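You operate a simulated robot arm through the tools that you are given. There is no shell and no other tool. Be economical: measure what you need, move in short steps, check, and stop when the job is done.

The job below is to be done with a simulated two-armed robot. You get a single attempt, and the scene is never put back.

TASK
Wipe up the spill on the wash table top with the blue cloth and put it back.

It is judged by the outcome, as a careful person would: the job done as asked, and still so three seconds after it is handed in. It fails if anything else is knocked over, pushed out of place, dropped, spilled or broken. Flat cloth is picked up by pressing the open fingertips on it (5 to 10 N) and closing them slowly along it; thin cloth reads only 2 to 8 mm in the jaws.

THE ROBOT
Two 7-joint arms with two-finger grippers on one trunk, on a base that drives. Base frame: it is fixed to the floor where the robot stands at the start and does not move with it; the origin is under the middle of the robot, x ahead of it, y to its left, z up. Units: mm, degrees, N and s.
The left shoulder is at the start at [51, 175, 1177], the right one opposite. With the tool pointing down near the work surface each hand reaches from about 100 to 860 mm from the robot's upright axis, wherever it stands, measured 20 degrees to its own side. Places, roughly: blue cloth [-2250, -250, 1000]. Payload 2.94 kg a hand.
The tool frame of a hand sits at the grasp point between the pads (the TCP): z along the fingers, y along the line on which they close. The tips reach 30 mm beyond it. The gripper opens to 138 mm. The gripper's body begins 109 mm behind the TCP.
Orientation is that of the tool frame in the base frame, as [roll, pitch, yaw] about the fixed x, y, z axes, in that order (R = Rz(yaw) Ry(pitch) Rx(roll)). With the fingers straight down and closing along the base's y, the tool's x points along the base's -x, its y along +y and its z along -z.

THE INTERFACE
- The arms move only by the tool nudge_tool. It takes "left_increments", "right_increments" or both (then of equal length, played together; a hand with none holds still); each is a list of rows, each an object (a shift or turn left out is 0, a gripper value left out holds the last) with "translation": the shift along the tool's x, y, z in units of 200 mm (1.0 is 200 mm), a list of three; "turn": the turn, a rotation vector about the tool's x, y, z in units of 180 degrees (1.0 is 180 degrees), a list of three. In form: [{"translation": [dx, dy, dz], "turn": [rx, ry, rz]}, ...]. A call has 1 to 8 rows; each row is the pose to reach, as a shift and turn from the pose commanded when the call began, along the tool's axes at that moment. "left_grip" and "right_grip" are, for a hand that has rows, the opening, from 0 (shut) to 1 (fully open), set as the call begins (left out, the last holds). A call with a number of a shift or a turn outside -1 to 1 is refused whole. Rows are played at 5 a second. More than 50 mm and 8.6 degrees between two rows, or a gripper value outside its range, and nothing of the call is played. A pose out of reach is approached as far as the arm can. The call stops where the force on the tool passes 40 N (or 10 N more than at its start, if that is more) or the arm is blocked; 0.2 s more then pass. Each finger halts on what it meets, pressing with about 29 N; the grip force reading is that of the motor and also rises with nothing between the fingers. The clock runs only during rows and for 0.2 s after the last one: add rows that repeat a pose to give the fingers time. The reply holds the time, the measured pose of the TCP, the force on the tool along the base axes, the opening and the grip force, in the units named above and with some noise, with the torque about the TCP (base axes, N m) and any sound that the robot's microphone picked up.
- Cameras (640 x 400 px; columns grow to the right, rows downward): "scene" is now at [133.6, 4.6, 1663.2]; the picture's right is [0.04, -1.00, -0.00], its down [-0.65, -0.03, -0.76] and it looks along [0.76, 0.03, -0.65] (base axes); focal length 257 px, centre (320, 200). "left" rides on the left gripper at [71, -19, -146] in its tool frame; the picture's right is [0.26, 0.96, 0.00], its down [-0.85, 0.23, -0.48] and it looks along [-0.46, 0.12, 0.88] (tool axes); focal length 280 px, centre (320, 200). "right" rides on the right gripper at [71, 19, -146] in its tool frame; the picture's right is [-0.26, 0.97, 0.00], its down [-0.85, -0.23, -0.47] and it looks along [-0.46, -0.12, 0.88] (tool axes); focal length 280 px, centre (320, 200). There is no depth. A picture from a camera that has moved, and an enlarged one, comes with that camera's place and axes in the base frame and with its lens.
- camera(camera): a new picture of that camera. The clock stands still meanwhile.
- move_column(by): slides the trunk up (or, below 0, down) by that many mm; the arms and the scene camera ride with it, the base frame stays. It gives what a move gives, with no picture.
- steer(legs): drives the robot by 1 to 6 legs, each [ahead, turn to the left] in mm and degrees, along the robot's own axes; the way and the turn of a leg run together, so that a leg with both is an arc; at most 1500 mm and 180 degrees a leg. The arms and the cameras ride along, it lands a little off, and it stops where it bumps. It gives what a move gives.
- head_to(pan, tilt): turns the head with the scene camera to pan (to the left, within 120 degrees either way) and tilt (down, from -29 to 69), counted from straight ahead of the robot. It gives what a move gives.
- zoom(camera, box): a new picture of the part [left, top, right, bottom] of that camera's present view, enlarged. The clock stands still meanwhile.
- hand_in(): hands the job in; it is judged then, once.

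Work in short steps. Places have to be worked out from the pictures, the camera data and where the tool is seen: move nearer, look again, correct. Check each grasp and each placing, and mend what went wrong. You have 135 turns and 114 pictures in all, those below and enlarged ones among them. Open the grippers and draw the arms clear of the work before you hand the job in, unless the task says otherwise; then end with one line.

The tools are called as name(argument=value, ...) on one line, values as JSON. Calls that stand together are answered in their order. nudge_tool: Moves the arms, as the interface text tells. Its arguments: {"type":"object","properties":{"left_increments":{"type":"array"},"left_grip":{"type":"number"},"right_increments":{"type":"array"},"right_grip":{"type":"number"}},"required":[]} The other tools are called the same way: move_column (by) slides the trunk up or down; steer (legs) drives the base; head_to (pan, tilt) turns the head that bears the scene camera; camera (camera) takes a picture; zoom (camera, box) takes an enlarged picture of a part of a camera's view; hand_in () hands the job in.

At the start:

```text
time: 0.0
left_position: [546.3, 188.4, 1142.2]
left_ee_rot: [-180.0, 0.0, 179.9]
left_wrist_force: [0.4, -0.1, 0.2]
left_ft_torque: [0.01, 0.02, 0.01]
left_opening: 138.0
left_grasp_force: 0.1
right_position: [617.6, -281.9, 1092.5]
right_ee_rot: [-180.0, 0.1, 180.0]
right_wrist_force: [0.3, -0.7, 0.5]
right_ft_torque: [0.02, -0.02, 0.0]
right_opening: 137.7
right_grasp_force: 0.1
trunk travel left (down, up): [-350.0, 384.0]
robot x, y, heading: [-1.3, -2.4, 0.0]
head pan, tilt: [2.5, 40.7]
```

scene: 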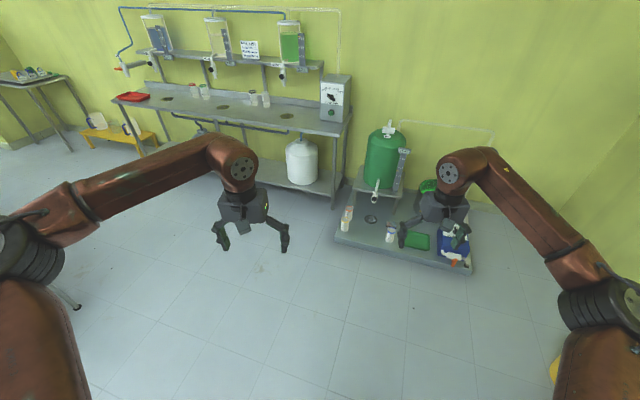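
right: 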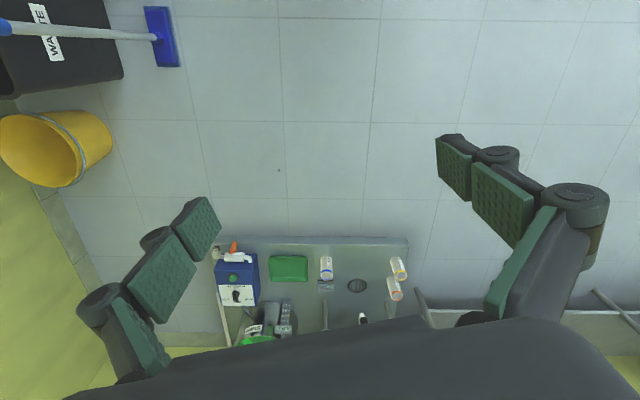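
left: 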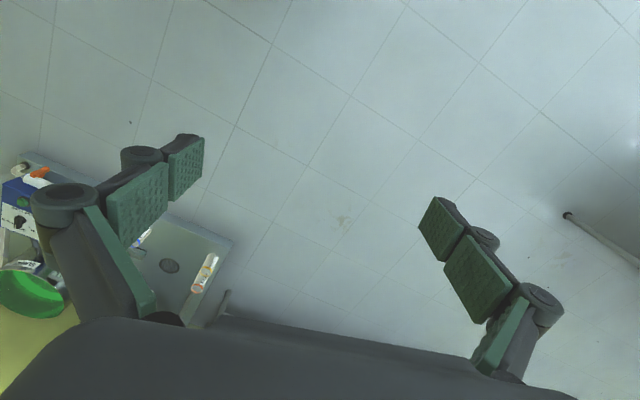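

The cloth is behind the robot, so I look back with the head on both sides first.

head_to(pan=120, tilt=25)

camera(camera="scene")

head_to(pan=-120, tilt=25)

camera(camera="scene")

```text
time: 2.0
left_position: [547.3, 188.4, 1141.8]
left_ee_rot: [180.0, 0.0, 179.9]
left_wrist_force: [-0.3, -0.1, 0.7]
left_ft_torque: [-0.01, -0.04, -0.04]
left_opening: 137.9
left_grasp_force: 0.0
right_position: [617.1, -281.7, 1092.1]
right_ee_rot: [-180.0, -0.1, 179.8]
right_wrist_force: [0.7, 0.8, 0.2]
right_ft_torque: [-0.02, 0.01, -0.04]
right_opening: 138.1
right_grasp_force: 0.1
trunk travel left (down, up): [-350.0, 384.0]
robot x, y, heading: [-0.5, -2.5, -0.1]
head pan, tilt: [120.0, 25.0]
```

```text
110 pictures are left
camera scene: at [3.1, 80.7, 1687.6], right [0.87, 0.5, 0.0], down [0.21, -0.37, -0.91], along [-0.45, 0.79, -0.42], focal length 257 px, centre (320, 200)
```

scene: 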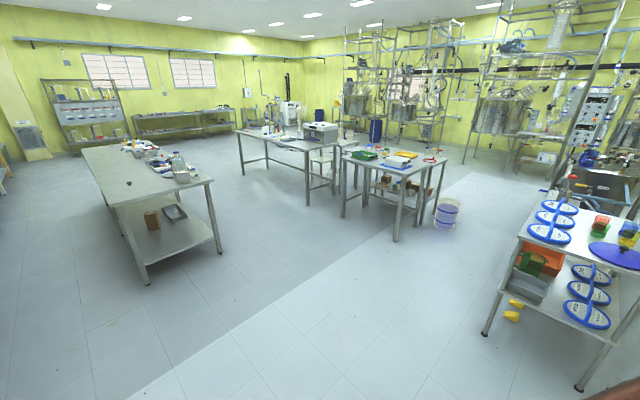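

```text
time: 5.4
left_position: [546.9, 187.7, 1142.8]
left_ee_rot: [-180.0, 0.1, 179.9]
left_wrist_force: [0.4, -0.2, -0.3]
left_ft_torque: [0.01, -0.02, 0.05]
left_opening: 137.6
left_grasp_force: 0.1
right_position: [617.2, -282.9, 1093.2]
right_ee_rot: [180.0, -0.1, 179.9]
right_wrist_force: [0.1, -0.5, -1.2]
right_ft_torque: [-0.01, -0.01, 0.02]
right_opening: 137.9
right_grasp_force: 0.0
trunk travel left (down, up): [-350.0, 384.0]
robot x, y, heading: [1.6, 0.9, -0.0]
head pan, tilt: [-120.0, 25.0]
```

```text
109 pictures are left
camera scene: at [3.1, -78.9, 1687.6], right [-0.87, 0.5, 0.0], down [0.21, 0.37, -0.91], along [-0.45, -0.79, -0.42], focal length 257 px, centre (320, 200)
```

scene: 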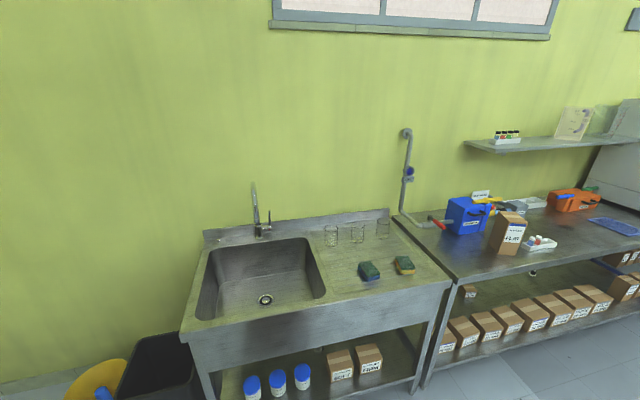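

Sink is on the right side; the space on the left is clear. I turn left by 180 degrees in place and look toward the cloth.

head_to(pan=0, tilt=20)

steer(legs=[[0, 175]])

camera(camera="scene")

```text
time: 7.4
left_position: [546.9, 189.2, 1142.7]
left_ee_rot: [180.0, -0.1, 180.0]
left_wrist_force: [-0.4, 0.3, 0.1]
left_ft_torque: [0.03, 0.04, -0.05]
left_opening: 137.9
left_grasp_force: 0.1
right_position: [616.0, -282.2, 1092.1]
right_ee_rot: [-179.9, -0.1, 179.9]
right_wrist_force: [-1.0, 0.7, -0.3]
right_ft_torque: [0.01, -0.02, -0.01]
right_opening: 138.2
right_grasp_force: 0.1
trunk travel left (down, up): [-350.0, 384.0]
robot x, y, heading: [-4.8, -0.1, 0.0]
head pan, tilt: [0.0, 20.0]
```

```text
time: 14.8
left_position: [-563.5, -123.6, 1143.2]
left_ee_rot: [179.9, 0.0, -6.8]
left_wrist_force: [0.1, 0.1, 0.6]
left_ft_torque: [-0.01, -0.02, 0.0]
left_opening: 138.0
left_grasp_force: 0.0
right_position: [-580.4, 351.5, 1093.3]
right_ee_rot: [-179.9, -0.1, -6.7]
right_wrist_force: [-0.6, 0.3, -0.7]
right_ft_torque: [0.0, 0.01, -0.01]
right_opening: 137.8
right_grasp_force: 0.0
trunk travel left (down, up): [-350.0, 384.0]
robot x, y, heading: [-4.4, 1.9, 173.4]
head pan, tilt: [0.0, 20.0]
```

```text
108 pictures are left
camera scene: at [-138.1, 17.5, 1695.6], right [0.12, 0.99, 0.0], down [0.34, -0.04, -0.94], along [-0.93, 0.11, -0.34], focal length 257 px, centre (320, 200)
```

scene: 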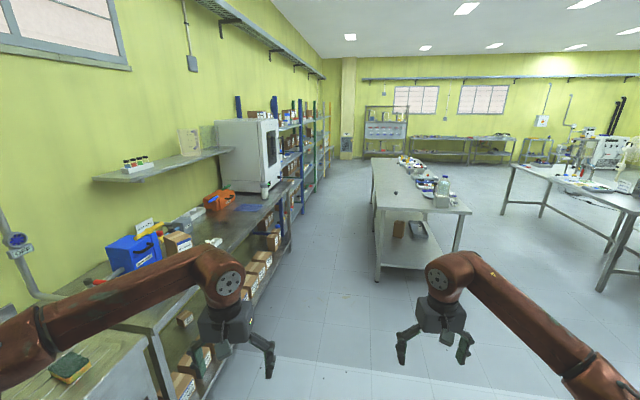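

zoom(camera="scene", box=[90, 140, 330, 290])

```text
2.67 times, centred on (210, 215) of scene
camera zoom: at [-138.1, 17.5, 1695.6], right [0.12, 0.99, 0.0], down [0.34, -0.04, -0.94], along [-0.93, 0.11, -0.34], focal length 684 px, centre (613, 160)
```

zoom: 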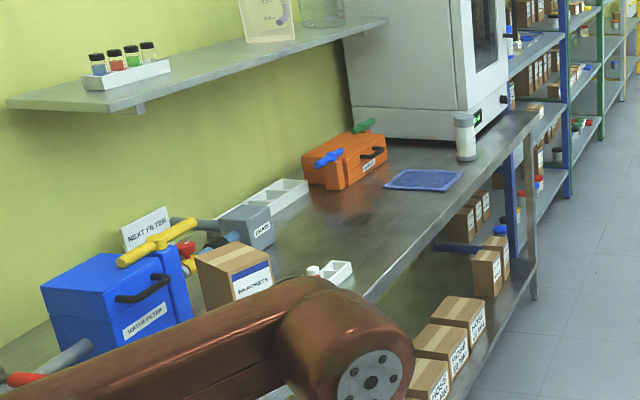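

The bench front edge runs tilted about 15°, with cloth near (-2230,-340) and what looks like a spill near (-1950,-485). I raise the trunk for clearance and drive part way.

move_column(by=200)

steer(legs=[[0, 1.3], [1300, 0]])

head_to(pan=50, tilt=35)

camera(camera="scene")

```text
time: 17.0
left_position: [-565.7, -125.4, 1340.8]
left_ee_rot: [-180.0, -0.1, -6.8]
left_wrist_force: [0.3, -0.5, 0.1]
left_ft_torque: [0.04, -0.04, -0.01]
left_opening: 138.0
left_grasp_force: 0.1
right_position: [-581.4, 352.1, 1291.5]
right_ee_rot: [180.0, -0.1, -6.7]
right_wrist_force: [-0.3, -0.8, 0.0]
right_ft_torque: [0.02, -0.05, -0.02]
right_opening: 137.9
right_grasp_force: 0.0
trunk travel left (down, up): [-550.0, 184.0]
robot x, y, heading: [0.1, -1.0, 173.4]
head pan, tilt: [0.0, 20.0]
```

```text
time: 23.7
left_position: [-1804.6, -71.5, 1343.0]
left_ee_rot: [-179.9, 0.0, -2.9]
left_wrist_force: [-0.3, 0.1, 1.5]
left_ft_torque: [-0.02, -0.04, -0.02]
left_opening: 138.0
left_grasp_force: 0.0
right_position: [-1852.7, 400.6, 1292.3]
right_ee_rot: [180.0, -0.2, -2.9]
right_wrist_force: [0.3, 0.4, 0.2]
right_ft_torque: [-0.01, -0.01, 0.01]
right_opening: 137.9
right_grasp_force: 0.1
trunk travel left (down, up): [-550.0, 184.0]
robot x, y, heading: [-1244.9, 92.3, 176.8]
head pan, tilt: [0.0, 20.0]
```

```text
time: 24.9
left_position: [-1804.9, -72.4, 1344.0]
left_ee_rot: [-179.9, 0.0, -2.9]
left_wrist_force: [-0.3, 1.4, -0.2]
left_ft_torque: [0.0, 0.0, 0.0]
left_opening: 137.9
left_grasp_force: 0.0
right_position: [-1851.7, 401.3, 1291.8]
right_ee_rot: [-179.9, -0.1, -2.8]
right_wrist_force: [0.0, 0.1, -0.9]
right_ft_torque: [0.02, -0.02, 0.02]
right_opening: 137.9
right_grasp_force: 0.1
trunk travel left (down, up): [-550.0, 184.0]
robot x, y, heading: [-1251.3, 88.8, 177.3]
head pan, tilt: [50.0, 35.0]
```

```text
106 pictures are left
camera scene: at [-1295.8, 25.3, 1871.9], right [-0.73, 0.68, 0.0], down [0.39, 0.42, -0.82], along [-0.56, -0.6, -0.57], focal length 257 px, centre (320, 200)
```

scene: 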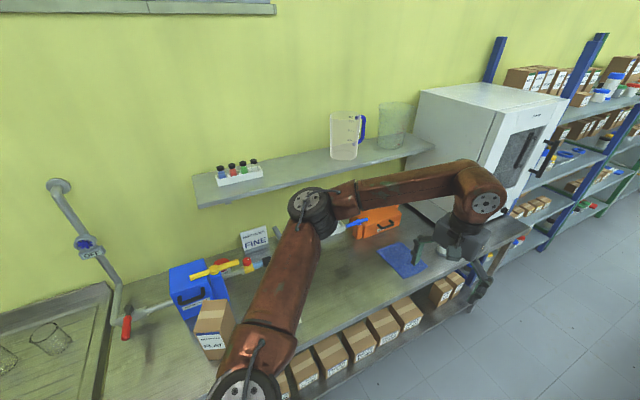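

Now I move to a place in front of the bench between spill and cloth, and turn to face it.

steer(legs=[[0, -5.5], [565, 0], [0, 83]])

head_to(pan=0, tilt=50)

camera(camera="scene")

```text
time: 32.3
left_position: [-1730.4, -407.8, 1342.5]
left_ee_rot: [-180.0, 0.0, 78.5]
left_wrist_force: [0.1, -0.2, 0.2]
left_ft_torque: [0.04, 0.03, 0.03]
left_opening: 137.9
left_grasp_force: 0.1
right_position: [-2205.3, -382.4, 1293.2]
right_ee_rot: [180.0, -0.1, 78.4]
right_wrist_force: [0.5, -0.2, 1.3]
right_ft_torque: [-0.03, -0.02, 0.0]
right_opening: 138.2
right_grasp_force: 0.0
trunk travel left (down, up): [-550.0, 184.0]
robot x, y, heading: [-1805.9, 167.2, -101.2]
head pan, tilt: [50.0, 35.0]
```

```text
time: 33.5
left_position: [-1729.8, -405.5, 1341.6]
left_ee_rot: [-179.9, 0.0, 78.5]
left_wrist_force: [-0.7, 0.0, -1.3]
left_ft_torque: [0.0, 0.0, 0.01]
left_opening: 137.9
left_grasp_force: 0.0
right_position: [-2206.2, -381.2, 1291.9]
right_ee_rot: [180.0, -0.1, 78.5]
right_wrist_force: [0.4, -0.4, -0.4]
right_ft_torque: [0.02, 0.04, -0.01]
right_opening: 138.1
right_grasp_force: 0.1
trunk travel left (down, up): [-550.0, 184.0]
robot x, y, heading: [-1804.5, 167.3, -101.5]
head pan, tilt: [0.0, 50.0]
```

```text
105 pictures are left
camera scene: at [-1817.8, 104.0, 1850.2], right [-0.98, 0.2, 0.0], down [0.15, 0.75, -0.64], along [-0.13, -0.63, -0.77], focal length 257 px, centre (320, 200)
```

scene: 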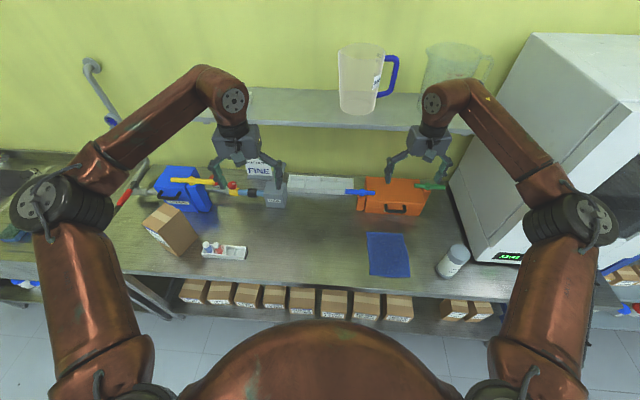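

zoom(camera="scene", box=[190, 170, 480, 300])

camera(camera="right")

camera(camera="left")

```text
2.21 times, centred on (335, 235) of scene
camera zoom: at [-1817.8, 104.0, 1850.2], right [-0.98, 0.2, 0.0], down [0.15, 0.75, -0.64], along [-0.13, -0.63, -0.77], focal length 566 px, centre (287, 123)
```

zoom: 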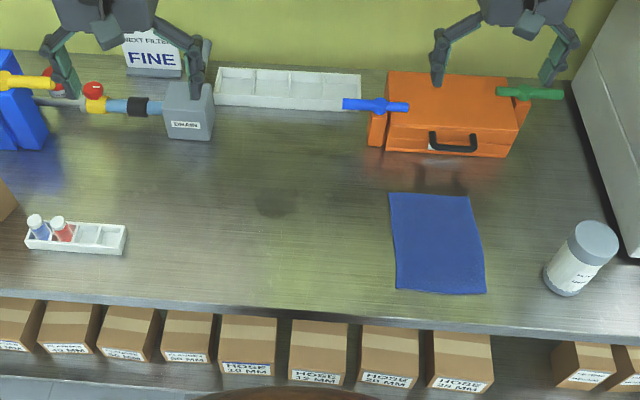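

```text
103 pictures are left
camera right: at [-2172.7, -316.9, 1437.6], right [0.89, -0.45, 0.0], down [-0.4, -0.79, 0.47], along [-0.21, -0.42, -0.88], focal length 280 px, centre (320, 200)
```

right: 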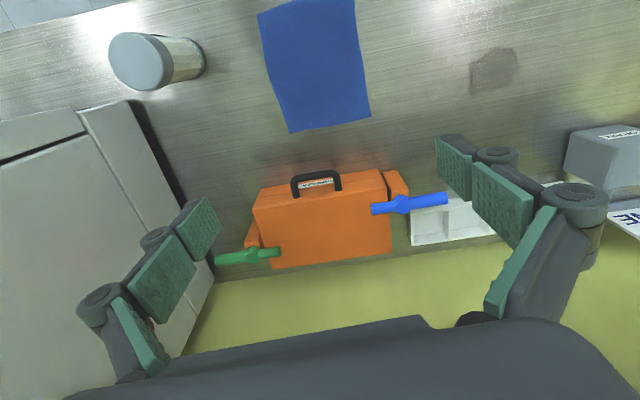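

```text
102 pictures are left
camera left: at [-1734.0, -333.2, 1487.2], right [1.0, 0.06, 0.0], down [0.06, -0.88, 0.48], along [0.03, -0.47, -0.88], focal length 280 px, centre (320, 200)
```

left: 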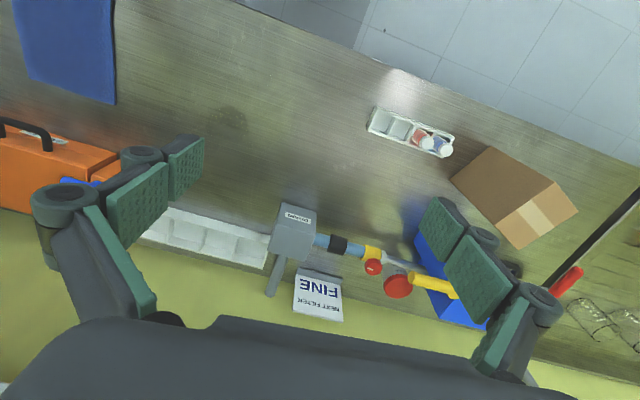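

The spill is a dark patch near (-1910,-482), the cloth lies flat with its left edge from (-2141,-461) to (-2092,-265), top at z≈893. I move the left arm aside and bring the right hand above a point 40 mm in from that edge, with the opening at 50 mm.

nudge_tool(left_increments=[{"translation": [0.1, 0.17, 0]}, {"translation": [0.2, 0.34, 0]}, {"translation": [0.3, 0.51, 0]}, {"translation": [0.4, 0.68, 0]}, {"translation": [0.5, 0.8, 0]}, {"translation": [0.5, 0.8, 0]}], right_increments=[{"translation": [0.05, 0.06, 0.18]}, {"translation": [0.1, 0.12, 0.38]}, {"translation": [0.15, 0.18, 0.58]}, {"translation": [0.19, 0.22, 0.78]}, {"translation": [0.19, 0.22, 0.98]}, {"translation": [0.19, 0.22, 0.98]}], right_grip=0.36)

camera(camera="right")

camera(camera="scene")

```text
time: 34.9
left_position: [-1554.9, -341.9, 1341.5]
left_ee_rot: [-179.9, 0.1, 78.4]
left_wrist_force: [-0.5, 0.4, 0.7]
left_ft_torque: [0.06, 0.0, -0.01]
left_opening: 138.0
left_grasp_force: 0.0
right_position: [-2156.4, -352.2, 1096.2]
right_ee_rot: [-180.0, 0.0, 78.4]
right_wrist_force: [-1.1, -0.3, 0.1]
right_ft_torque: [0.0, -0.04, 0.0]
right_opening: 49.6
right_grasp_force: 0.1
trunk travel left (down, up): [-550.0, 184.0]
robot x, y, heading: [-1804.7, 165.9, -101.6]
head pan, tilt: [0.0, 50.0]
```

```text
101 pictures are left
camera right: at [-2124.1, -288.5, 1241.2], right [0.89, -0.45, 0.0], down [-0.4, -0.79, 0.47], along [-0.21, -0.42, -0.88], focal length 280 px, centre (320, 200)
```

right: 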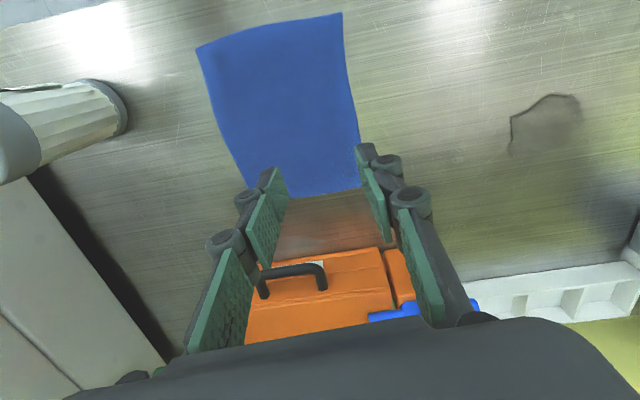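

```text
100 pictures are left
camera scene: at [-1818.4, 103.4, 1850.2], right [-0.98, 0.2, 0.0], down [0.15, 0.75, -0.64], along [-0.13, -0.63, -0.77], focal length 257 px, centre (320, 200)
```

scene: 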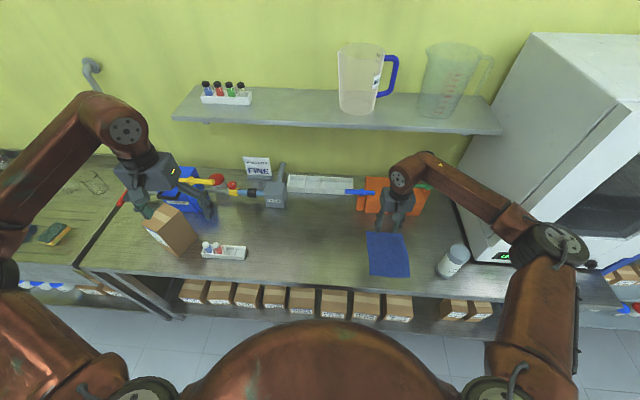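

Position agrees with the cloth in the wrist view. I descend to about 20 mm above the surface, then continue in small steps.

nudge_tool(right_increments=[{"translation": [0, 0, 0.2]}, {"translation": [0, 0, 0.4]}, {"translation": [0, 0, 0.6]}, {"translation": [0, 0, 0.7]}, {"translation": [0, 0, 0.77]}, {"translation": [0, 0, 0.77]}])

nudge_tool(right_increments=[{"translation": [0, 0, 0.015]}, {"translation": [0, 0, 0.03]}, {"translation": [0, 0, 0.045]}, {"translation": [0, 0, 0.06]}, {"translation": [0, 0, 0.065]}, {"translation": [0, 0, 0.07]}])

camera(camera="right")

```text
time: 36.2
left_position: [-1552.9, -341.3, 1342.1]
left_ee_rot: [180.0, 0.0, 78.4]
left_wrist_force: [-1.0, -0.8, -0.3]
left_ft_torque: [0.01, 0.0, -0.01]
left_opening: 138.3
left_grasp_force: 0.1
right_position: [-2155.2, -352.2, 943.0]
right_ee_rot: [-179.9, 0.0, 78.4]
right_wrist_force: [0.2, 0.3, 0.1]
right_ft_torque: [0.0, 0.0, -0.03]
right_opening: 49.4
right_grasp_force: 0.0
trunk travel left (down, up): [-550.0, 184.0]
robot x, y, heading: [-1808.5, 165.5, -101.6]
head pan, tilt: [0.0, 50.0]
```

```text
time: 37.6
left_position: [-1551.9, -340.3, 1342.8]
left_ee_rot: [179.9, 0.1, 78.5]
left_wrist_force: [-0.8, 1.0, -0.9]
left_ft_torque: [-0.01, 0.05, -0.03]
left_opening: 138.1
left_grasp_force: 0.2
right_position: [-2154.3, -352.5, 932.3]
right_ee_rot: [179.9, 0.2, 78.5]
right_wrist_force: [-0.1, -0.6, 22.8]
right_ft_torque: [-0.03, 0.01, -0.01]
right_opening: 52.3
right_grasp_force: 3.4
trunk travel left (down, up): [-550.0, 184.0]
robot x, y, heading: [-1802.2, 163.0, -101.3]
head pan, tilt: [0.0, 50.0]
```

```text
99 pictures are left
camera right: at [-2120.9, -287.8, 1076.1], right [0.89, -0.45, 0.0], down [-0.4, -0.78, 0.48], along [-0.21, -0.43, -0.88], focal length 280 px, centre (320, 200)
```

right: 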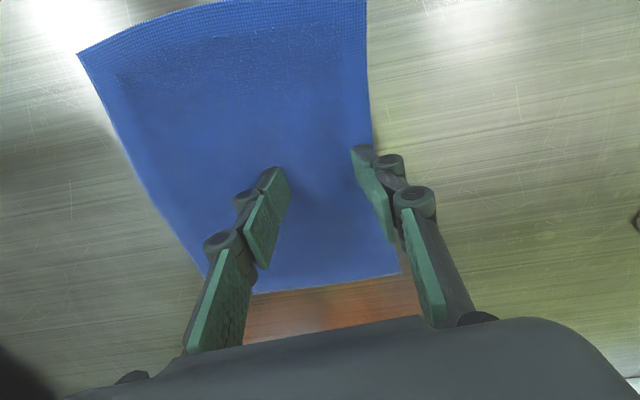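

Contact at TCP z≈932 with 23 N, and the left fingertip is right at the cloth's edge. I lift a little, shift 12 mm inward, and press more lightly.

nudge_tool(right_increments=[{"translation": [0, 0, -0.05]}, {"translation": [0, -0.06, -0.05]}, {"translation": [0, -0.06, -0.03]}, {"translation": [0, -0.06, -0.017]}, {"translation": [0, -0.06, -0.012]}, {"translation": [0, -0.06, -0.012]}])

```text
time: 39.0
left_position: [-1553.7, -339.8, 1343.0]
left_ee_rot: [-179.9, 0.0, 78.5]
left_wrist_force: [-0.4, -0.7, 0.5]
left_ft_torque: [-0.03, 0.02, 0.02]
left_opening: 137.9
left_grasp_force: 0.2
right_position: [-2164.8, -349.7, 933.1]
right_ee_rot: [179.9, 0.2, 78.5]
right_wrist_force: [-1.1, -1.0, 12.7]
right_ft_torque: [-0.03, 0.05, 0.01]
right_opening: 50.1
right_grasp_force: 0.2
trunk travel left (down, up): [-550.0, 184.0]
robot x, y, heading: [-1805.9, 165.4, -101.8]
head pan, tilt: [0.0, 50.0]
```

Force is 12.7 N; I ease off by 0.6 mm and close in steps.

nudge_tool(right_increments=[{"translation": [0, 0, -0.003]}, {"translation": [0, 0, -0.003]}], right_grip=0.28)

nudge_tool(right_increments=[{"translation": [0, 0, 0]}, {"translation": [0, 0, 0]}], right_grip=0.2)

camera(camera="right")

```text
time: 39.6
left_position: [-1553.6, -340.3, 1342.4]
left_ee_rot: [179.9, 0.0, 78.5]
left_wrist_force: [0.1, -0.3, 0.0]
left_ft_torque: [0.01, 0.01, 0.0]
left_opening: 138.0
left_grasp_force: 0.0
right_position: [-2166.8, -350.2, 933.1]
right_ee_rot: [179.9, 0.0, 78.5]
right_wrist_force: [0.3, -0.4, 13.0]
right_ft_torque: [0.0, -0.05, 0.0]
right_opening: 39.7
right_grasp_force: 0.1
trunk travel left (down, up): [-550.0, 184.0]
robot x, y, heading: [-1808.4, 162.3, -101.5]
head pan, tilt: [0.0, 50.0]
```

```text
time: 40.2
left_position: [-1552.5, -340.2, 1342.8]
left_ee_rot: [-179.9, 0.0, 78.5]
left_wrist_force: [0.1, 0.8, 0.1]
left_ft_torque: [0.03, 0.0, 0.0]
left_opening: 138.1
left_grasp_force: 0.0
right_position: [-2165.5, -350.4, 932.9]
right_ee_rot: [-180.0, -0.1, 78.5]
right_wrist_force: [0.0, 0.4, 14.4]
right_ft_torque: [0.0, -0.04, -0.02]
right_opening: 27.2
right_grasp_force: 0.1
trunk travel left (down, up): [-550.0, 184.0]
robot x, y, heading: [-1806.0, 168.3, -101.2]
head pan, tilt: [0.0, 50.0]
```

```text
98 pictures are left
camera right: at [-2132.3, -285.5, 1077.3], right [0.89, -0.45, 0.0], down [-0.4, -0.79, 0.48], along [-0.21, -0.43, -0.88], focal length 280 px, centre (320, 200)
```

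right: 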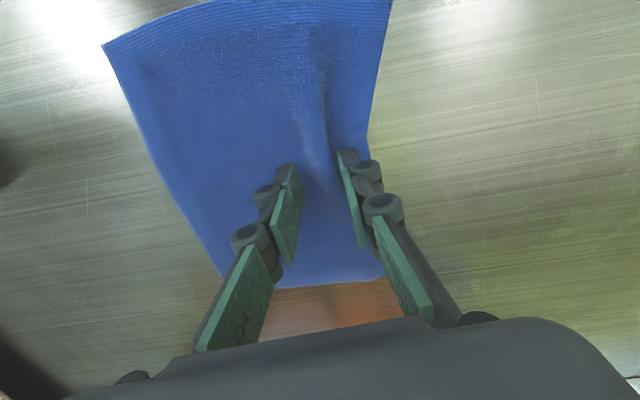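

The cloth is bunching nicely. Force rises a bit to 14 N (fingers swing lower), so I ease up and keep closing.

nudge_tool(right_increments=[{"translation": [0, 0, -0.003]}, {"translation": [0, 0, -0.003]}], right_grip=0.12)

nudge_tool(right_increments=[{"translation": [0, 0, -0.002]}, {"translation": [0, 0, -0.002]}], right_grip=0.05)

nudge_tool(right_increments=[{"translation": [0, 0, 0]}, {"translation": [0, 0, 0]}, {"translation": [0, 0, 0]}, {"translation": [0, 0, 0]}], right_grip=0)

camera(camera="right")

```text
time: 40.9
left_position: [-1552.5, -340.4, 1341.8]
left_ee_rot: [179.9, 0.0, 78.5]
left_wrist_force: [1.1, 0.0, -0.6]
left_ft_torque: [-0.01, 0.03, 0.0]
left_opening: 138.1
left_grasp_force: 0.0
right_position: [-2166.8, -349.8, 930.6]
right_ee_rot: [180.0, -0.1, 78.6]
right_wrist_force: [0.9, 0.3, 7.5]
right_ft_torque: [0.0, -0.02, -0.06]
right_opening: 15.7
right_grasp_force: 0.1
trunk travel left (down, up): [-550.0, 184.0]
robot x, y, heading: [-1810.3, 165.4, -101.5]
head pan, tilt: [0.0, 50.0]
```

```text
time: 41.5
left_position: [-1553.2, -340.6, 1341.7]
left_ee_rot: [180.0, -0.1, 78.6]
left_wrist_force: [-1.1, 0.9, 1.0]
left_ft_torque: [0.02, 0.0, 0.01]
left_opening: 138.1
left_grasp_force: 0.0
right_position: [-2166.6, -350.9, 932.9]
right_ee_rot: [-180.0, -0.1, 78.4]
right_wrist_force: [0.2, -0.2, 2.8]
right_ft_torque: [0.01, 0.01, 0.01]
right_opening: 11.2
right_grasp_force: 3.5
trunk travel left (down, up): [-550.0, 184.0]
robot x, y, heading: [-1807.7, 169.1, -101.5]
head pan, tilt: [0.0, 50.0]
```

```text
time: 42.5
left_position: [-1553.0, -339.7, 1342.9]
left_ee_rot: [-179.9, 0.0, 78.6]
left_wrist_force: [0.0, -0.6, 0.4]
left_ft_torque: [0.01, -0.03, -0.01]
left_opening: 138.1
left_grasp_force: 0.0
right_position: [-2166.0, -350.5, 932.8]
right_ee_rot: [-180.0, 0.0, 78.5]
right_wrist_force: [0.0, 0.0, 1.9]
right_ft_torque: [0.03, 0.02, -0.02]
right_opening: 5.2
right_grasp_force: 28.5
trunk travel left (down, up): [-550.0, 184.0]
robot x, y, heading: [-1807.5, 169.0, -101.7]
head pan, tilt: [0.0, 50.0]
```

```text
97 pictures are left
camera right: at [-2132.9, -286.0, 1077.8], right [0.89, -0.45, 0.0], down [-0.4, -0.79, 0.48], along [-0.21, -0.42, -0.88], focal length 280 px, centre (320, 200)
```

right: 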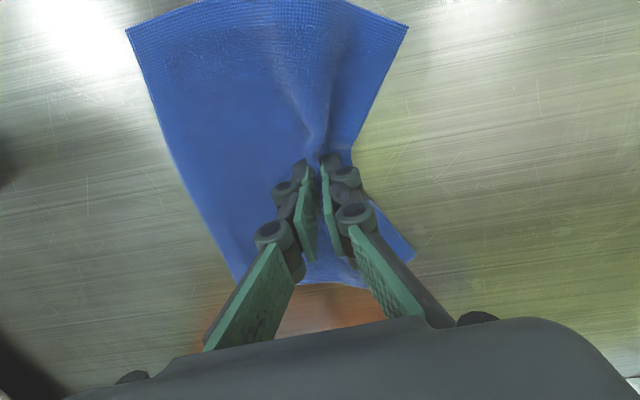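

Grip holds (5 mm, 28 N). I lift slightly and drag it left, toward the right side of the spill, with the cloth trailing.

nudge_tool(right_increments=[{"translation": [0, 0, -0.12]}, {"translation": [-0.07, 0.18, -0.12]}, {"translation": [-0.15, 0.36, -0.12]}, {"translation": [-0.23, 0.54, -0.12]}, {"translation": [-0.31, 0.72, -0.12]}, {"translation": [-0.39, 0.9, -0.12]}, {"translation": [-0.39, 0.9, -0.12]}])

camera(camera="right")

zoom(camera="scene", box=[190, 170, 480, 300])

```text
time: 44.0
left_position: [-1554.8, -340.2, 1343.4]
left_ee_rot: [180.0, 0.1, 78.6]
left_wrist_force: [-1.3, -0.3, -0.2]
left_ft_torque: [0.02, -0.04, 0.01]
left_opening: 137.9
left_grasp_force: 0.0
right_position: [-2005.1, -463.6, 954.5]
right_ee_rot: [179.9, 0.0, 78.5]
right_wrist_force: [-0.4, 0.6, 0.2]
right_ft_torque: [0.04, -0.03, 0.04]
right_opening: 4.8
right_grasp_force: 28.8
trunk travel left (down, up): [-550.0, 184.0]
robot x, y, heading: [-1806.4, 167.7, -101.5]
head pan, tilt: [0.0, 50.0]
```

```text
96 pictures are left
camera right: at [-1972.6, -398.8, 1100.5], right [0.89, -0.45, 0.0], down [-0.4, -0.79, 0.47], along [-0.21, -0.42, -0.88], focal length 280 px, centre (320, 200)
```

right: 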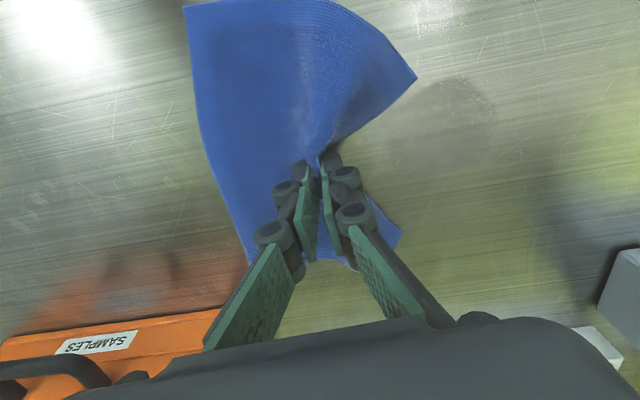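

```text
2.21 times, centred on (335, 235) of scene
camera zoom: at [-1819.0, 104.4, 1850.2], right [-0.98, 0.2, 0.0], down [0.15, 0.75, -0.64], along [-0.13, -0.63, -0.77], focal length 566 px, centre (287, 123)
```

zoom: 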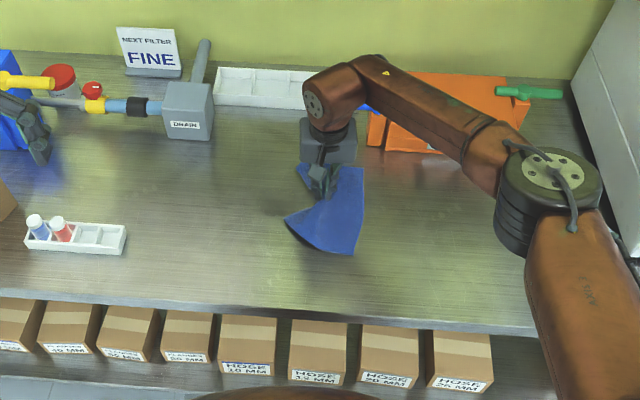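

The spill centre is about 97 mm ahead in tool y. First wiping pass down the centre with light pressure.

nudge_tool(right_increments=[{"translation": [0, 0.1, 0.06]}, {"translation": [0, 0.2, 0.12]}, {"translation": [0, 0.3, 0.125]}, {"translation": [0, 0.42, 0.125]}, {"translation": [0, 0.54, 0.125]}, {"translation": [0, 0.66, 0.125]}, {"translation": [0, 0.78, 0.125]}, {"translation": [0, 0.9, 0.125]}])

camera(camera="right")

zoom(camera="scene", box=[190, 170, 480, 300])

```text
time: 45.9
left_position: [-1553.5, -341.4, 1340.9]
left_ee_rot: [-179.9, 0.0, 78.6]
left_wrist_force: [0.1, 0.2, -0.1]
left_ft_torque: [0.0, -0.04, -0.01]
left_opening: 138.0
left_grasp_force: 0.0
right_position: [-1837.9, -486.3, 934.8]
right_ee_rot: [179.8, -0.3, 78.5]
right_wrist_force: [1.1, 0.2, 2.6]
right_ft_torque: [0.01, -0.07, -0.02]
right_opening: 5.1
right_grasp_force: 29.1
right hand out of reach, approached as far as the arm can: row 7, 8
trunk travel left (down, up): [-550.0, 184.0]
robot x, y, heading: [-1810.5, 165.5, -101.4]
head pan, tilt: [0.0, 50.0]
```

```text
94 pictures are left
camera right: at [-1805.2, -421.4, 1080.4], right [0.89, -0.45, 0.0], down [-0.4, -0.79, 0.47], along [-0.21, -0.42, -0.88], focal length 280 px, centre (320, 200)
```

right: 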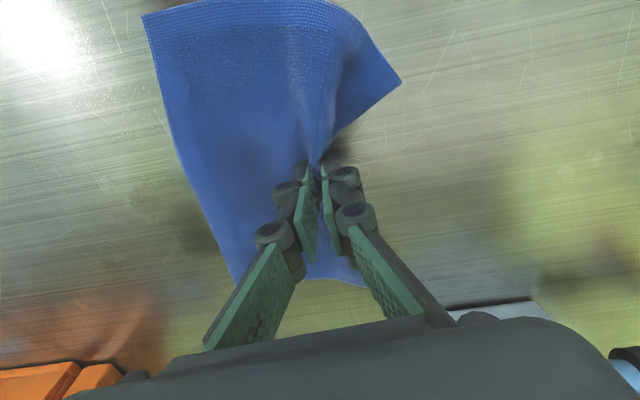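

```text
2.21 times, centred on (335, 235) of scene
camera zoom: at [-1818.5, 103.0, 1849.9], right [-0.98, 0.2, 0.0], down [0.15, 0.75, -0.64], along [-0.13, -0.63, -0.77], focal length 566 px, centre (287, 123)
```

zoom: 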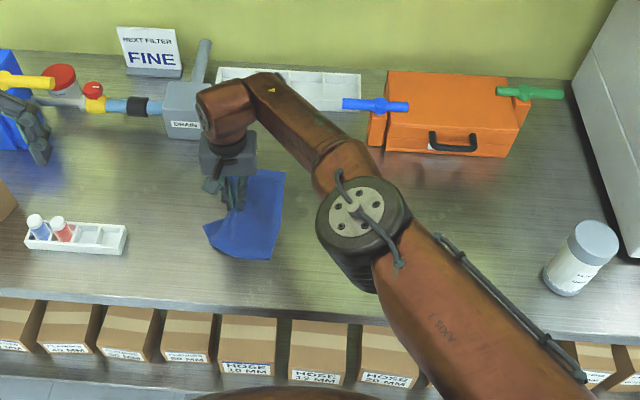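

The pass reached the arm's limit on the left. I lift both hands by 150 mm, move back right, then lower the trunk 150 mm for better reach, and look at the spill.

nudge_tool(right_increments=[{"translation": [0, -0.1, -0.2]}, {"translation": [0, -0.2, -0.4]}, {"translation": [0, -0.3, -0.6]}, {"translation": [0, -0.48, -0.75]}, {"translation": [0, -0.66, -0.85]}, {"translation": [0, -0.84, -0.9]}, {"translation": [0, -0.84, -0.9]}], left_increments=[{"translation": [0, 0, -0.2]}, {"translation": [0, 0, -0.4]}, {"translation": [0, 0, -0.6]}, {"translation": [0, 0, -0.75]}, {"translation": [0, 0, -0.75]}, {"translation": [0, 0, -0.75]}, {"translation": [0, 0, -0.75]}])

zoom(camera="scene", box=[190, 170, 480, 300])

camera(camera="right")

```text
time: 47.5
left_position: [-1551.4, -339.9, 1491.9]
left_ee_rot: [179.9, 0.1, 78.5]
left_wrist_force: [-0.1, -0.4, -0.2]
left_ft_torque: [0.0, 0.04, 0.02]
left_opening: 137.8
left_grasp_force: 0.0
right_position: [-2003.4, -452.1, 1115.1]
right_ee_rot: [180.0, 0.1, 78.5]
right_wrist_force: [0.5, 0.0, -0.6]
right_ft_torque: [0.02, 0.02, -0.01]
right_opening: 4.9
right_grasp_force: 29.5
trunk travel left (down, up): [-550.0, 184.0]
robot x, y, heading: [-1808.5, 165.3, -101.2]
head pan, tilt: [0.0, 50.0]
```

```text
2.21 times, centred on (335, 235) of scene
camera zoom: at [-1816.9, 104.1, 1850.2], right [-0.98, 0.2, 0.0], down [0.15, 0.75, -0.64], along [-0.13, -0.63, -0.77], focal length 566 px, centre (287, 123)
```

zoom: 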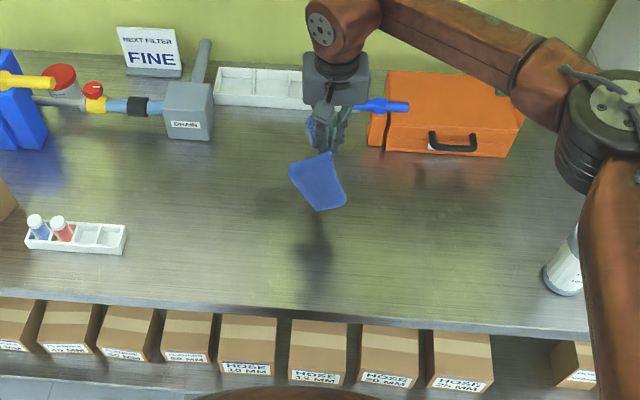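

```text
91 pictures are left
camera right: at [-1970.5, -387.4, 1260.5], right [0.89, -0.45, 0.0], down [-0.39, -0.79, 0.48], along [-0.21, -0.42, -0.88], focal length 280 px, centre (320, 200)
```

right: 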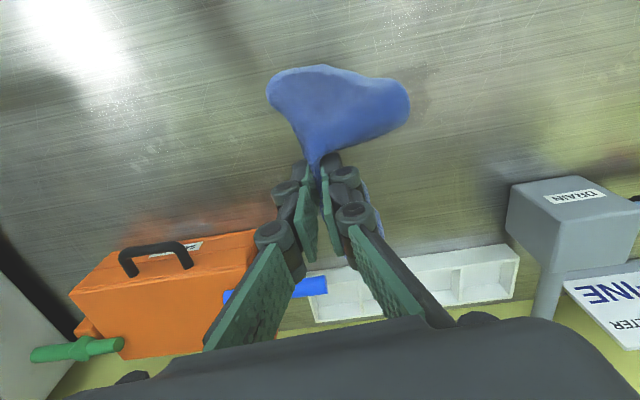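

zoom(camera="scene", box=[280, 230, 360, 280])

zoom(camera="right", box=[340, 20, 500, 140])

```text
8.00 times, centred on (320, 255) of scene
camera zoom: at [-1816.9, 104.1, 1850.2], right [-0.98, 0.2, 0.0], down [0.15, 0.75, -0.64], along [-0.13, -0.63, -0.77], focal length 2053 px, centre (320, -240)
```

zoom: 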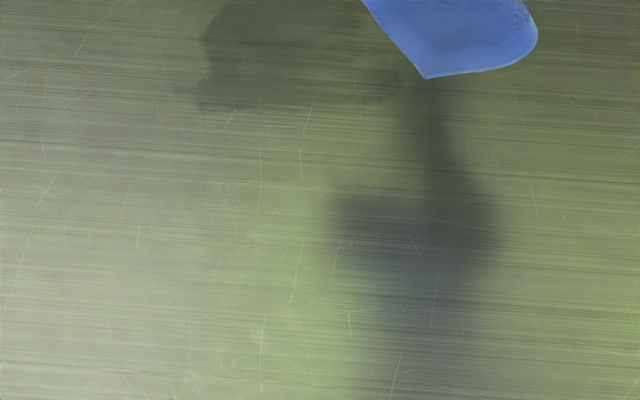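

```text
3.33 times, centred on (420, 80) of right
camera zoom: at [-1970.5, -387.4, 1260.5], right [0.89, -0.45, 0.0], down [-0.39, -0.79, 0.48], along [-0.21, -0.42, -0.88], focal length 935 px, centre (-13, 600)
```

zoom: 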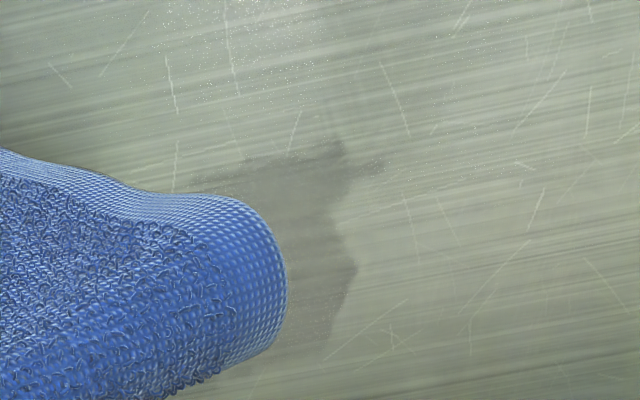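

The patch is still there; firmer wiping is needed. I lower the trunk by 150 mm (hand then ~40 mm above contact).

move_column(by=-150)

camera(camera="right")

```text
time: 49.2
left_position: [-1553.3, -339.8, 1342.9]
left_ee_rot: [-179.8, 0.0, 78.5]
left_wrist_force: [-0.1, 0.2, -0.2]
left_ft_torque: [-0.03, 0.0, 0.02]
left_opening: 138.0
left_grasp_force: 0.1
right_position: [-2003.9, -451.3, 968.5]
right_ee_rot: [180.0, 0.0, 78.5]
right_wrist_force: [0.4, 0.1, 0.6]
right_ft_torque: [-0.02, 0.02, 0.0]
right_opening: 5.0
right_grasp_force: 29.1
trunk travel left (down, up): [-400.0, 334.0]
robot x, y, heading: [-1804.9, 164.8, -101.8]
head pan, tilt: [0.0, 50.0]
```

```text
88 pictures are left
camera right: at [-1970.4, -386.3, 1114.0], right [0.89, -0.45, 0.0], down [-0.4, -0.79, 0.48], along [-0.21, -0.43, -0.88], focal length 280 px, centre (320, 200)
```

right: 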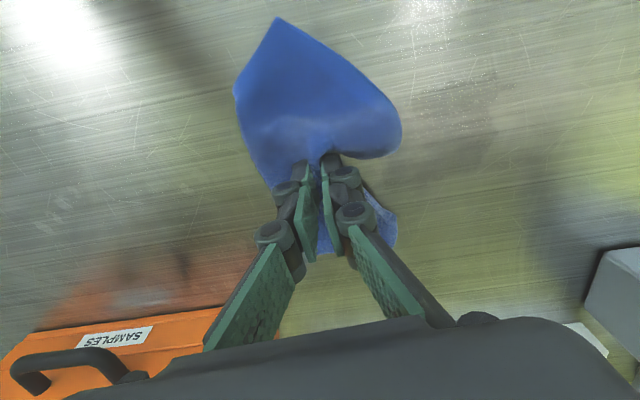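

Now scrubbing with firmer pressure across the spill centre and partway back.

nudge_tool(right_increments=[{"translation": [-0.03, 0.1, 0.1]}, {"translation": [-0.06, 0.2, 0.19]}, {"translation": [-0.06, 0.32, 0.205]}, {"translation": [-0.06, 0.45, 0.205]}, {"translation": [-0.06, 0.58, 0.205]}, {"translation": [-0.06, 0.7, 0.205]}, {"translation": [-0.06, 0.78, 0.205]}])

camera(camera="right")

```text
time: 50.6
left_position: [-1552.5, -339.5, 1342.4]
left_ee_rot: [-179.9, 0.0, 78.3]
left_wrist_force: [0.6, -0.6, -0.2]
left_ft_torque: [0.05, 0.03, -0.05]
left_opening: 137.9
left_grasp_force: 0.0
right_position: [-1874.5, -490.3, 932.5]
right_ee_rot: [179.9, 0.1, 78.5]
right_wrist_force: [-0.3, 5.6, 18.8]
right_ft_torque: [0.35, 0.07, 0.05]
right_opening: 4.9
right_grasp_force: 28.9
trunk travel left (down, up): [-400.0, 334.0]
robot x, y, heading: [-1802.8, 164.2, -101.5]
head pan, tilt: [0.0, 50.0]
stopped in row 6 (right hand): the force on the tool passed its limit at 41 N (the readings are from after the stop); the commanded pose is now the measured one
```

```text
87 pictures are left
camera right: at [-1842.0, -424.6, 1077.9], right [0.89, -0.45, 0.0], down [-0.4, -0.78, 0.48], along [-0.21, -0.43, -0.88], focal length 280 px, centre (320, 200)
```

right: 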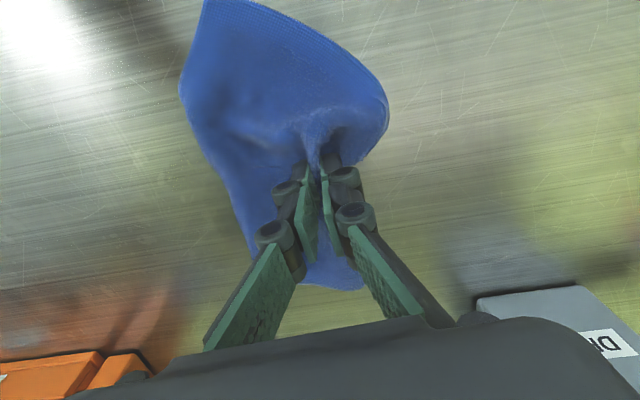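

Force peaked; I ease off slightly and keep scrubbing in a raster, wall side first.

nudge_tool(right_increments=[{"translation": [-0.1, 0, -0.006]}, {"translation": [-0.2, -0.05, -0.006]}, {"translation": [-0.2, -0.2, -0.006]}, {"translation": [-0.18, -0.35, -0.006]}, {"translation": [-0.08, -0.42, -0.006]}, {"translation": [-0.06, -0.25, -0.006]}, {"translation": [-0.05, -0.1, -0.006]}, {"translation": [0.05, 0, -0.006]}])

nudge_tool(right_increments=[{"translation": [0.02, -0.15, 0]}, {"translation": [0, -0.3, 0]}, {"translation": [0.02, -0.42, 0]}, {"translation": [0.12, -0.42, 0]}, {"translation": [0.12, -0.25, 0]}, {"translation": [0.12, -0.1, 0]}, {"translation": [0.12, 0, 0]}, {"translation": [0.12, 0, 0]}])

camera(camera="right")

```text
time: 52.4
left_position: [-1554.3, -338.4, 1343.9]
left_ee_rot: [-180.0, 0.1, 78.4]
left_wrist_force: [0.1, 0.1, 0.2]
left_ft_torque: [0.03, 0.01, 0.02]
left_opening: 138.0
left_grasp_force: 0.0
right_position: [-1875.3, -480.9, 932.3]
right_ee_rot: [179.8, 0.3, 78.3]
right_wrist_force: [-7.8, -6.2, 30.8]
right_ft_torque: [-0.05, 0.28, 0.02]
right_opening: 4.8
right_grasp_force: 29.0
trunk travel left (down, up): [-400.0, 334.0]
robot x, y, heading: [-1807.2, 170.4, -101.5]
head pan, tilt: [0.0, 50.0]
```

```text
time: 54.2
left_position: [-1553.6, -338.8, 1343.6]
left_ee_rot: [179.9, 0.1, 78.4]
left_wrist_force: [0.7, 0.4, 0.1]
left_ft_torque: [0.02, 0.01, -0.02]
left_opening: 138.1
left_grasp_force: 0.1
right_position: [-1870.6, -455.2, 933.2]
right_ee_rot: [179.9, 0.1, 78.4]
right_wrist_force: [-4.0, 1.9, 16.0]
right_ft_torque: [0.14, 0.14, 0.0]
right_opening: 5.0
right_grasp_force: 28.7
trunk travel left (down, up): [-400.0, 334.0]
robot x, y, heading: [-1806.1, 169.2, -101.5]
head pan, tilt: [0.0, 50.0]
```

```text
86 pictures are left
camera right: at [-1838.0, -390.4, 1077.6], right [0.89, -0.45, 0.0], down [-0.4, -0.78, 0.48], along [-0.21, -0.43, -0.88], focal length 280 px, centre (320, 200)
```

right: 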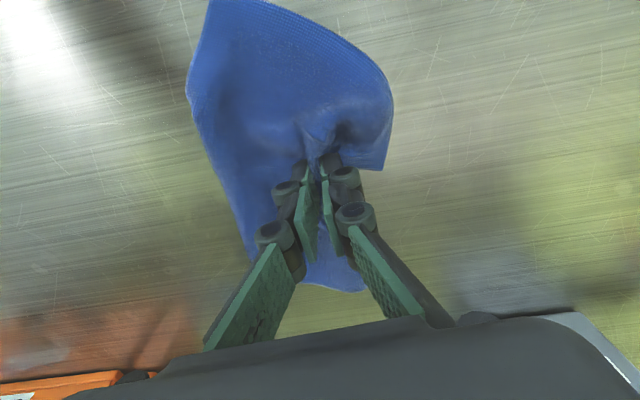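

Lift and check the spot by moving the hand up and to the right.

nudge_tool(right_increments=[{"translation": [0, 0, -0.2]}, {"translation": [0, -0.12, -0.4]}, {"translation": [0, -0.3, -0.55]}, {"translation": [0, -0.5, -0.65]}, {"translation": [0, -0.7, -0.7]}, {"translation": [0, -0.9, -0.7]}, {"translation": [0, -0.9, -0.7]}])

zoom(camera="scene", box=[230, 180, 400, 290])

camera(camera="right")

```text
time: 55.8
left_position: [-1553.1, -341.3, 1342.4]
left_ee_rot: [-179.9, -0.1, 78.3]
left_wrist_force: [-0.5, -0.2, 0.5]
left_ft_torque: [-0.01, 0.05, -0.03]
left_opening: 138.0
left_grasp_force: 0.0
right_position: [-2046.8, -420.7, 1066.4]
right_ee_rot: [-179.9, 0.0, 78.4]
right_wrist_force: [-0.1, -0.6, -0.1]
right_ft_torque: [-0.02, 0.01, -0.01]
right_opening: 4.8
right_grasp_force: 29.1
trunk travel left (down, up): [-400.0, 334.0]
robot x, y, heading: [-1807.6, 169.3, -101.8]
head pan, tilt: [0.0, 50.0]
```

```text
3.64 times, centred on (315, 235) of scene
camera zoom: at [-1823.9, 67.7, 1700.3], right [-0.98, 0.2, 0.0], down [0.15, 0.75, -0.64], along [-0.13, -0.63, -0.77], focal length 933 px, centre (338, 73)
```

zoom: 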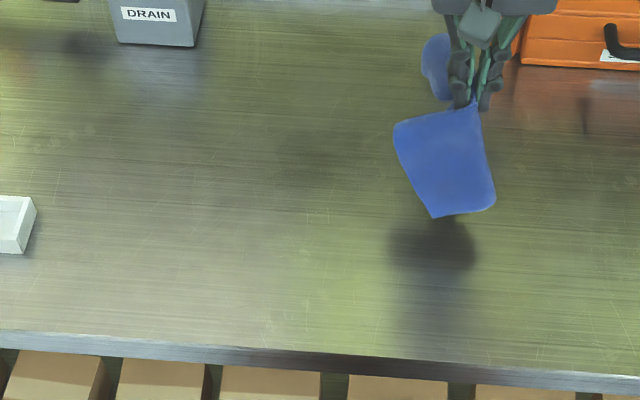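

```text
84 pictures are left
camera right: at [-2013.1, -353.9, 1212.4], right [0.89, -0.45, 0.0], down [-0.4, -0.79, 0.48], along [-0.21, -0.43, -0.88], focal length 280 px, centre (320, 200)
```

right: 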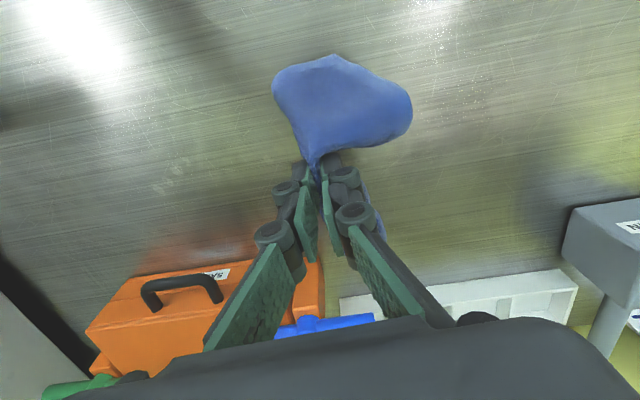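

zoom(camera="scene", box=[270, 220, 350, 270])

zoom(camera="right", box=[380, 30, 540, 150])

```text
8.00 times, centred on (310, 245) of scene
camera zoom: at [-1823.9, 67.7, 1700.3], right [-0.98, 0.2, 0.0], down [0.15, 0.75, -0.64], along [-0.13, -0.63, -0.77], focal length 2053 px, centre (400, -160)
```

zoom: 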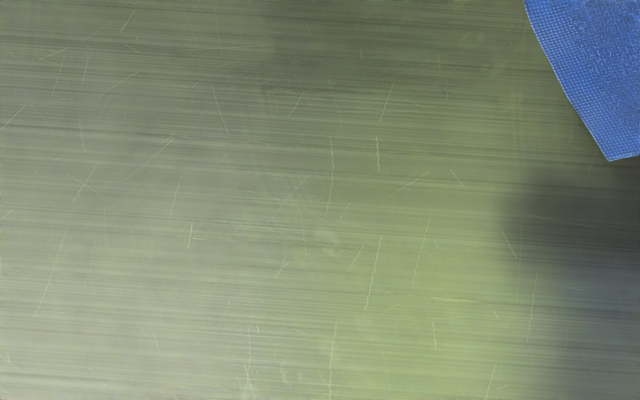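

```text
3.33 times, centred on (460, 90) of right
camera zoom: at [-2013.1, -353.9, 1212.4], right [0.89, -0.45, 0.0], down [-0.4, -0.79, 0.48], along [-0.21, -0.43, -0.88], focal length 935 px, centre (-147, 567)
```

zoom: 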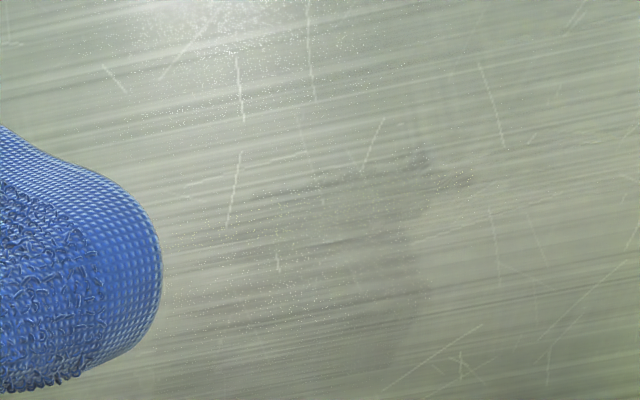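

The spill has faded much; remaining traces are at the left and wall ends, (-1860,-467) and (-1890,-511). I go again over those with a denser scrub.

nudge_tool(right_increments=[{"translation": [-0.08, 0.12, 0.15]}, {"translation": [-0.16, 0.25, 0.3]}, {"translation": [-0.24, 0.38, 0.45]}, {"translation": [-0.3, 0.48, 0.6]}, {"translation": [-0.3, 0.52, 0.65]}, {"translation": [-0.3, 0.56, 0.67]}])

nudge_tool(right_increments=[{"translation": [-0.02, 0.12, 0.002]}, {"translation": [-0.02, 0.25, 0.002]}, {"translation": [-0.02, 0.38, 0.002]}, {"translation": [0.06, 0.42, 0.002]}, {"translation": [0.06, 0.3, 0.002]}, {"translation": [0.06, 0.15, 0.002]}, {"translation": [0.06, 0, 0.002]}])

```text
time: 57.2
left_position: [-1552.4, -341.2, 1343.1]
left_ee_rot: [180.0, 0.0, 78.3]
left_wrist_force: [0.4, -0.3, -0.8]
left_ft_torque: [0.0, -0.01, 0.0]
left_opening: 137.9
left_grasp_force: 0.1
right_position: [-1948.0, -503.8, 935.8]
right_ee_rot: [179.9, 0.0, 78.4]
right_wrist_force: [-0.1, 0.5, 0.9]
right_ft_torque: [0.03, -0.01, 0.01]
right_opening: 4.8
right_grasp_force: 29.7
trunk travel left (down, up): [-400.0, 334.0]
robot x, y, heading: [-1805.6, 165.8, -101.4]
head pan, tilt: [0.0, 50.0]
```

```text
time: 58.8
left_position: [-1554.4, -340.4, 1342.6]
left_ee_rot: [-180.0, 0.0, 78.4]
left_wrist_force: [-0.3, 0.4, 1.2]
left_ft_torque: [-0.04, -0.04, -0.02]
left_opening: 138.1
left_grasp_force: 0.0
right_position: [-1946.4, -491.0, 936.5]
right_ee_rot: [179.9, 0.0, 78.4]
right_wrist_force: [0.5, -0.3, 0.8]
right_ft_torque: [-0.02, -0.09, 0.01]
right_opening: 4.8
right_grasp_force: 29.4
trunk travel left (down, up): [-400.0, 334.0]
robot x, y, heading: [-1806.5, 168.2, -101.4]
head pan, tilt: [0.0, 50.0]
```

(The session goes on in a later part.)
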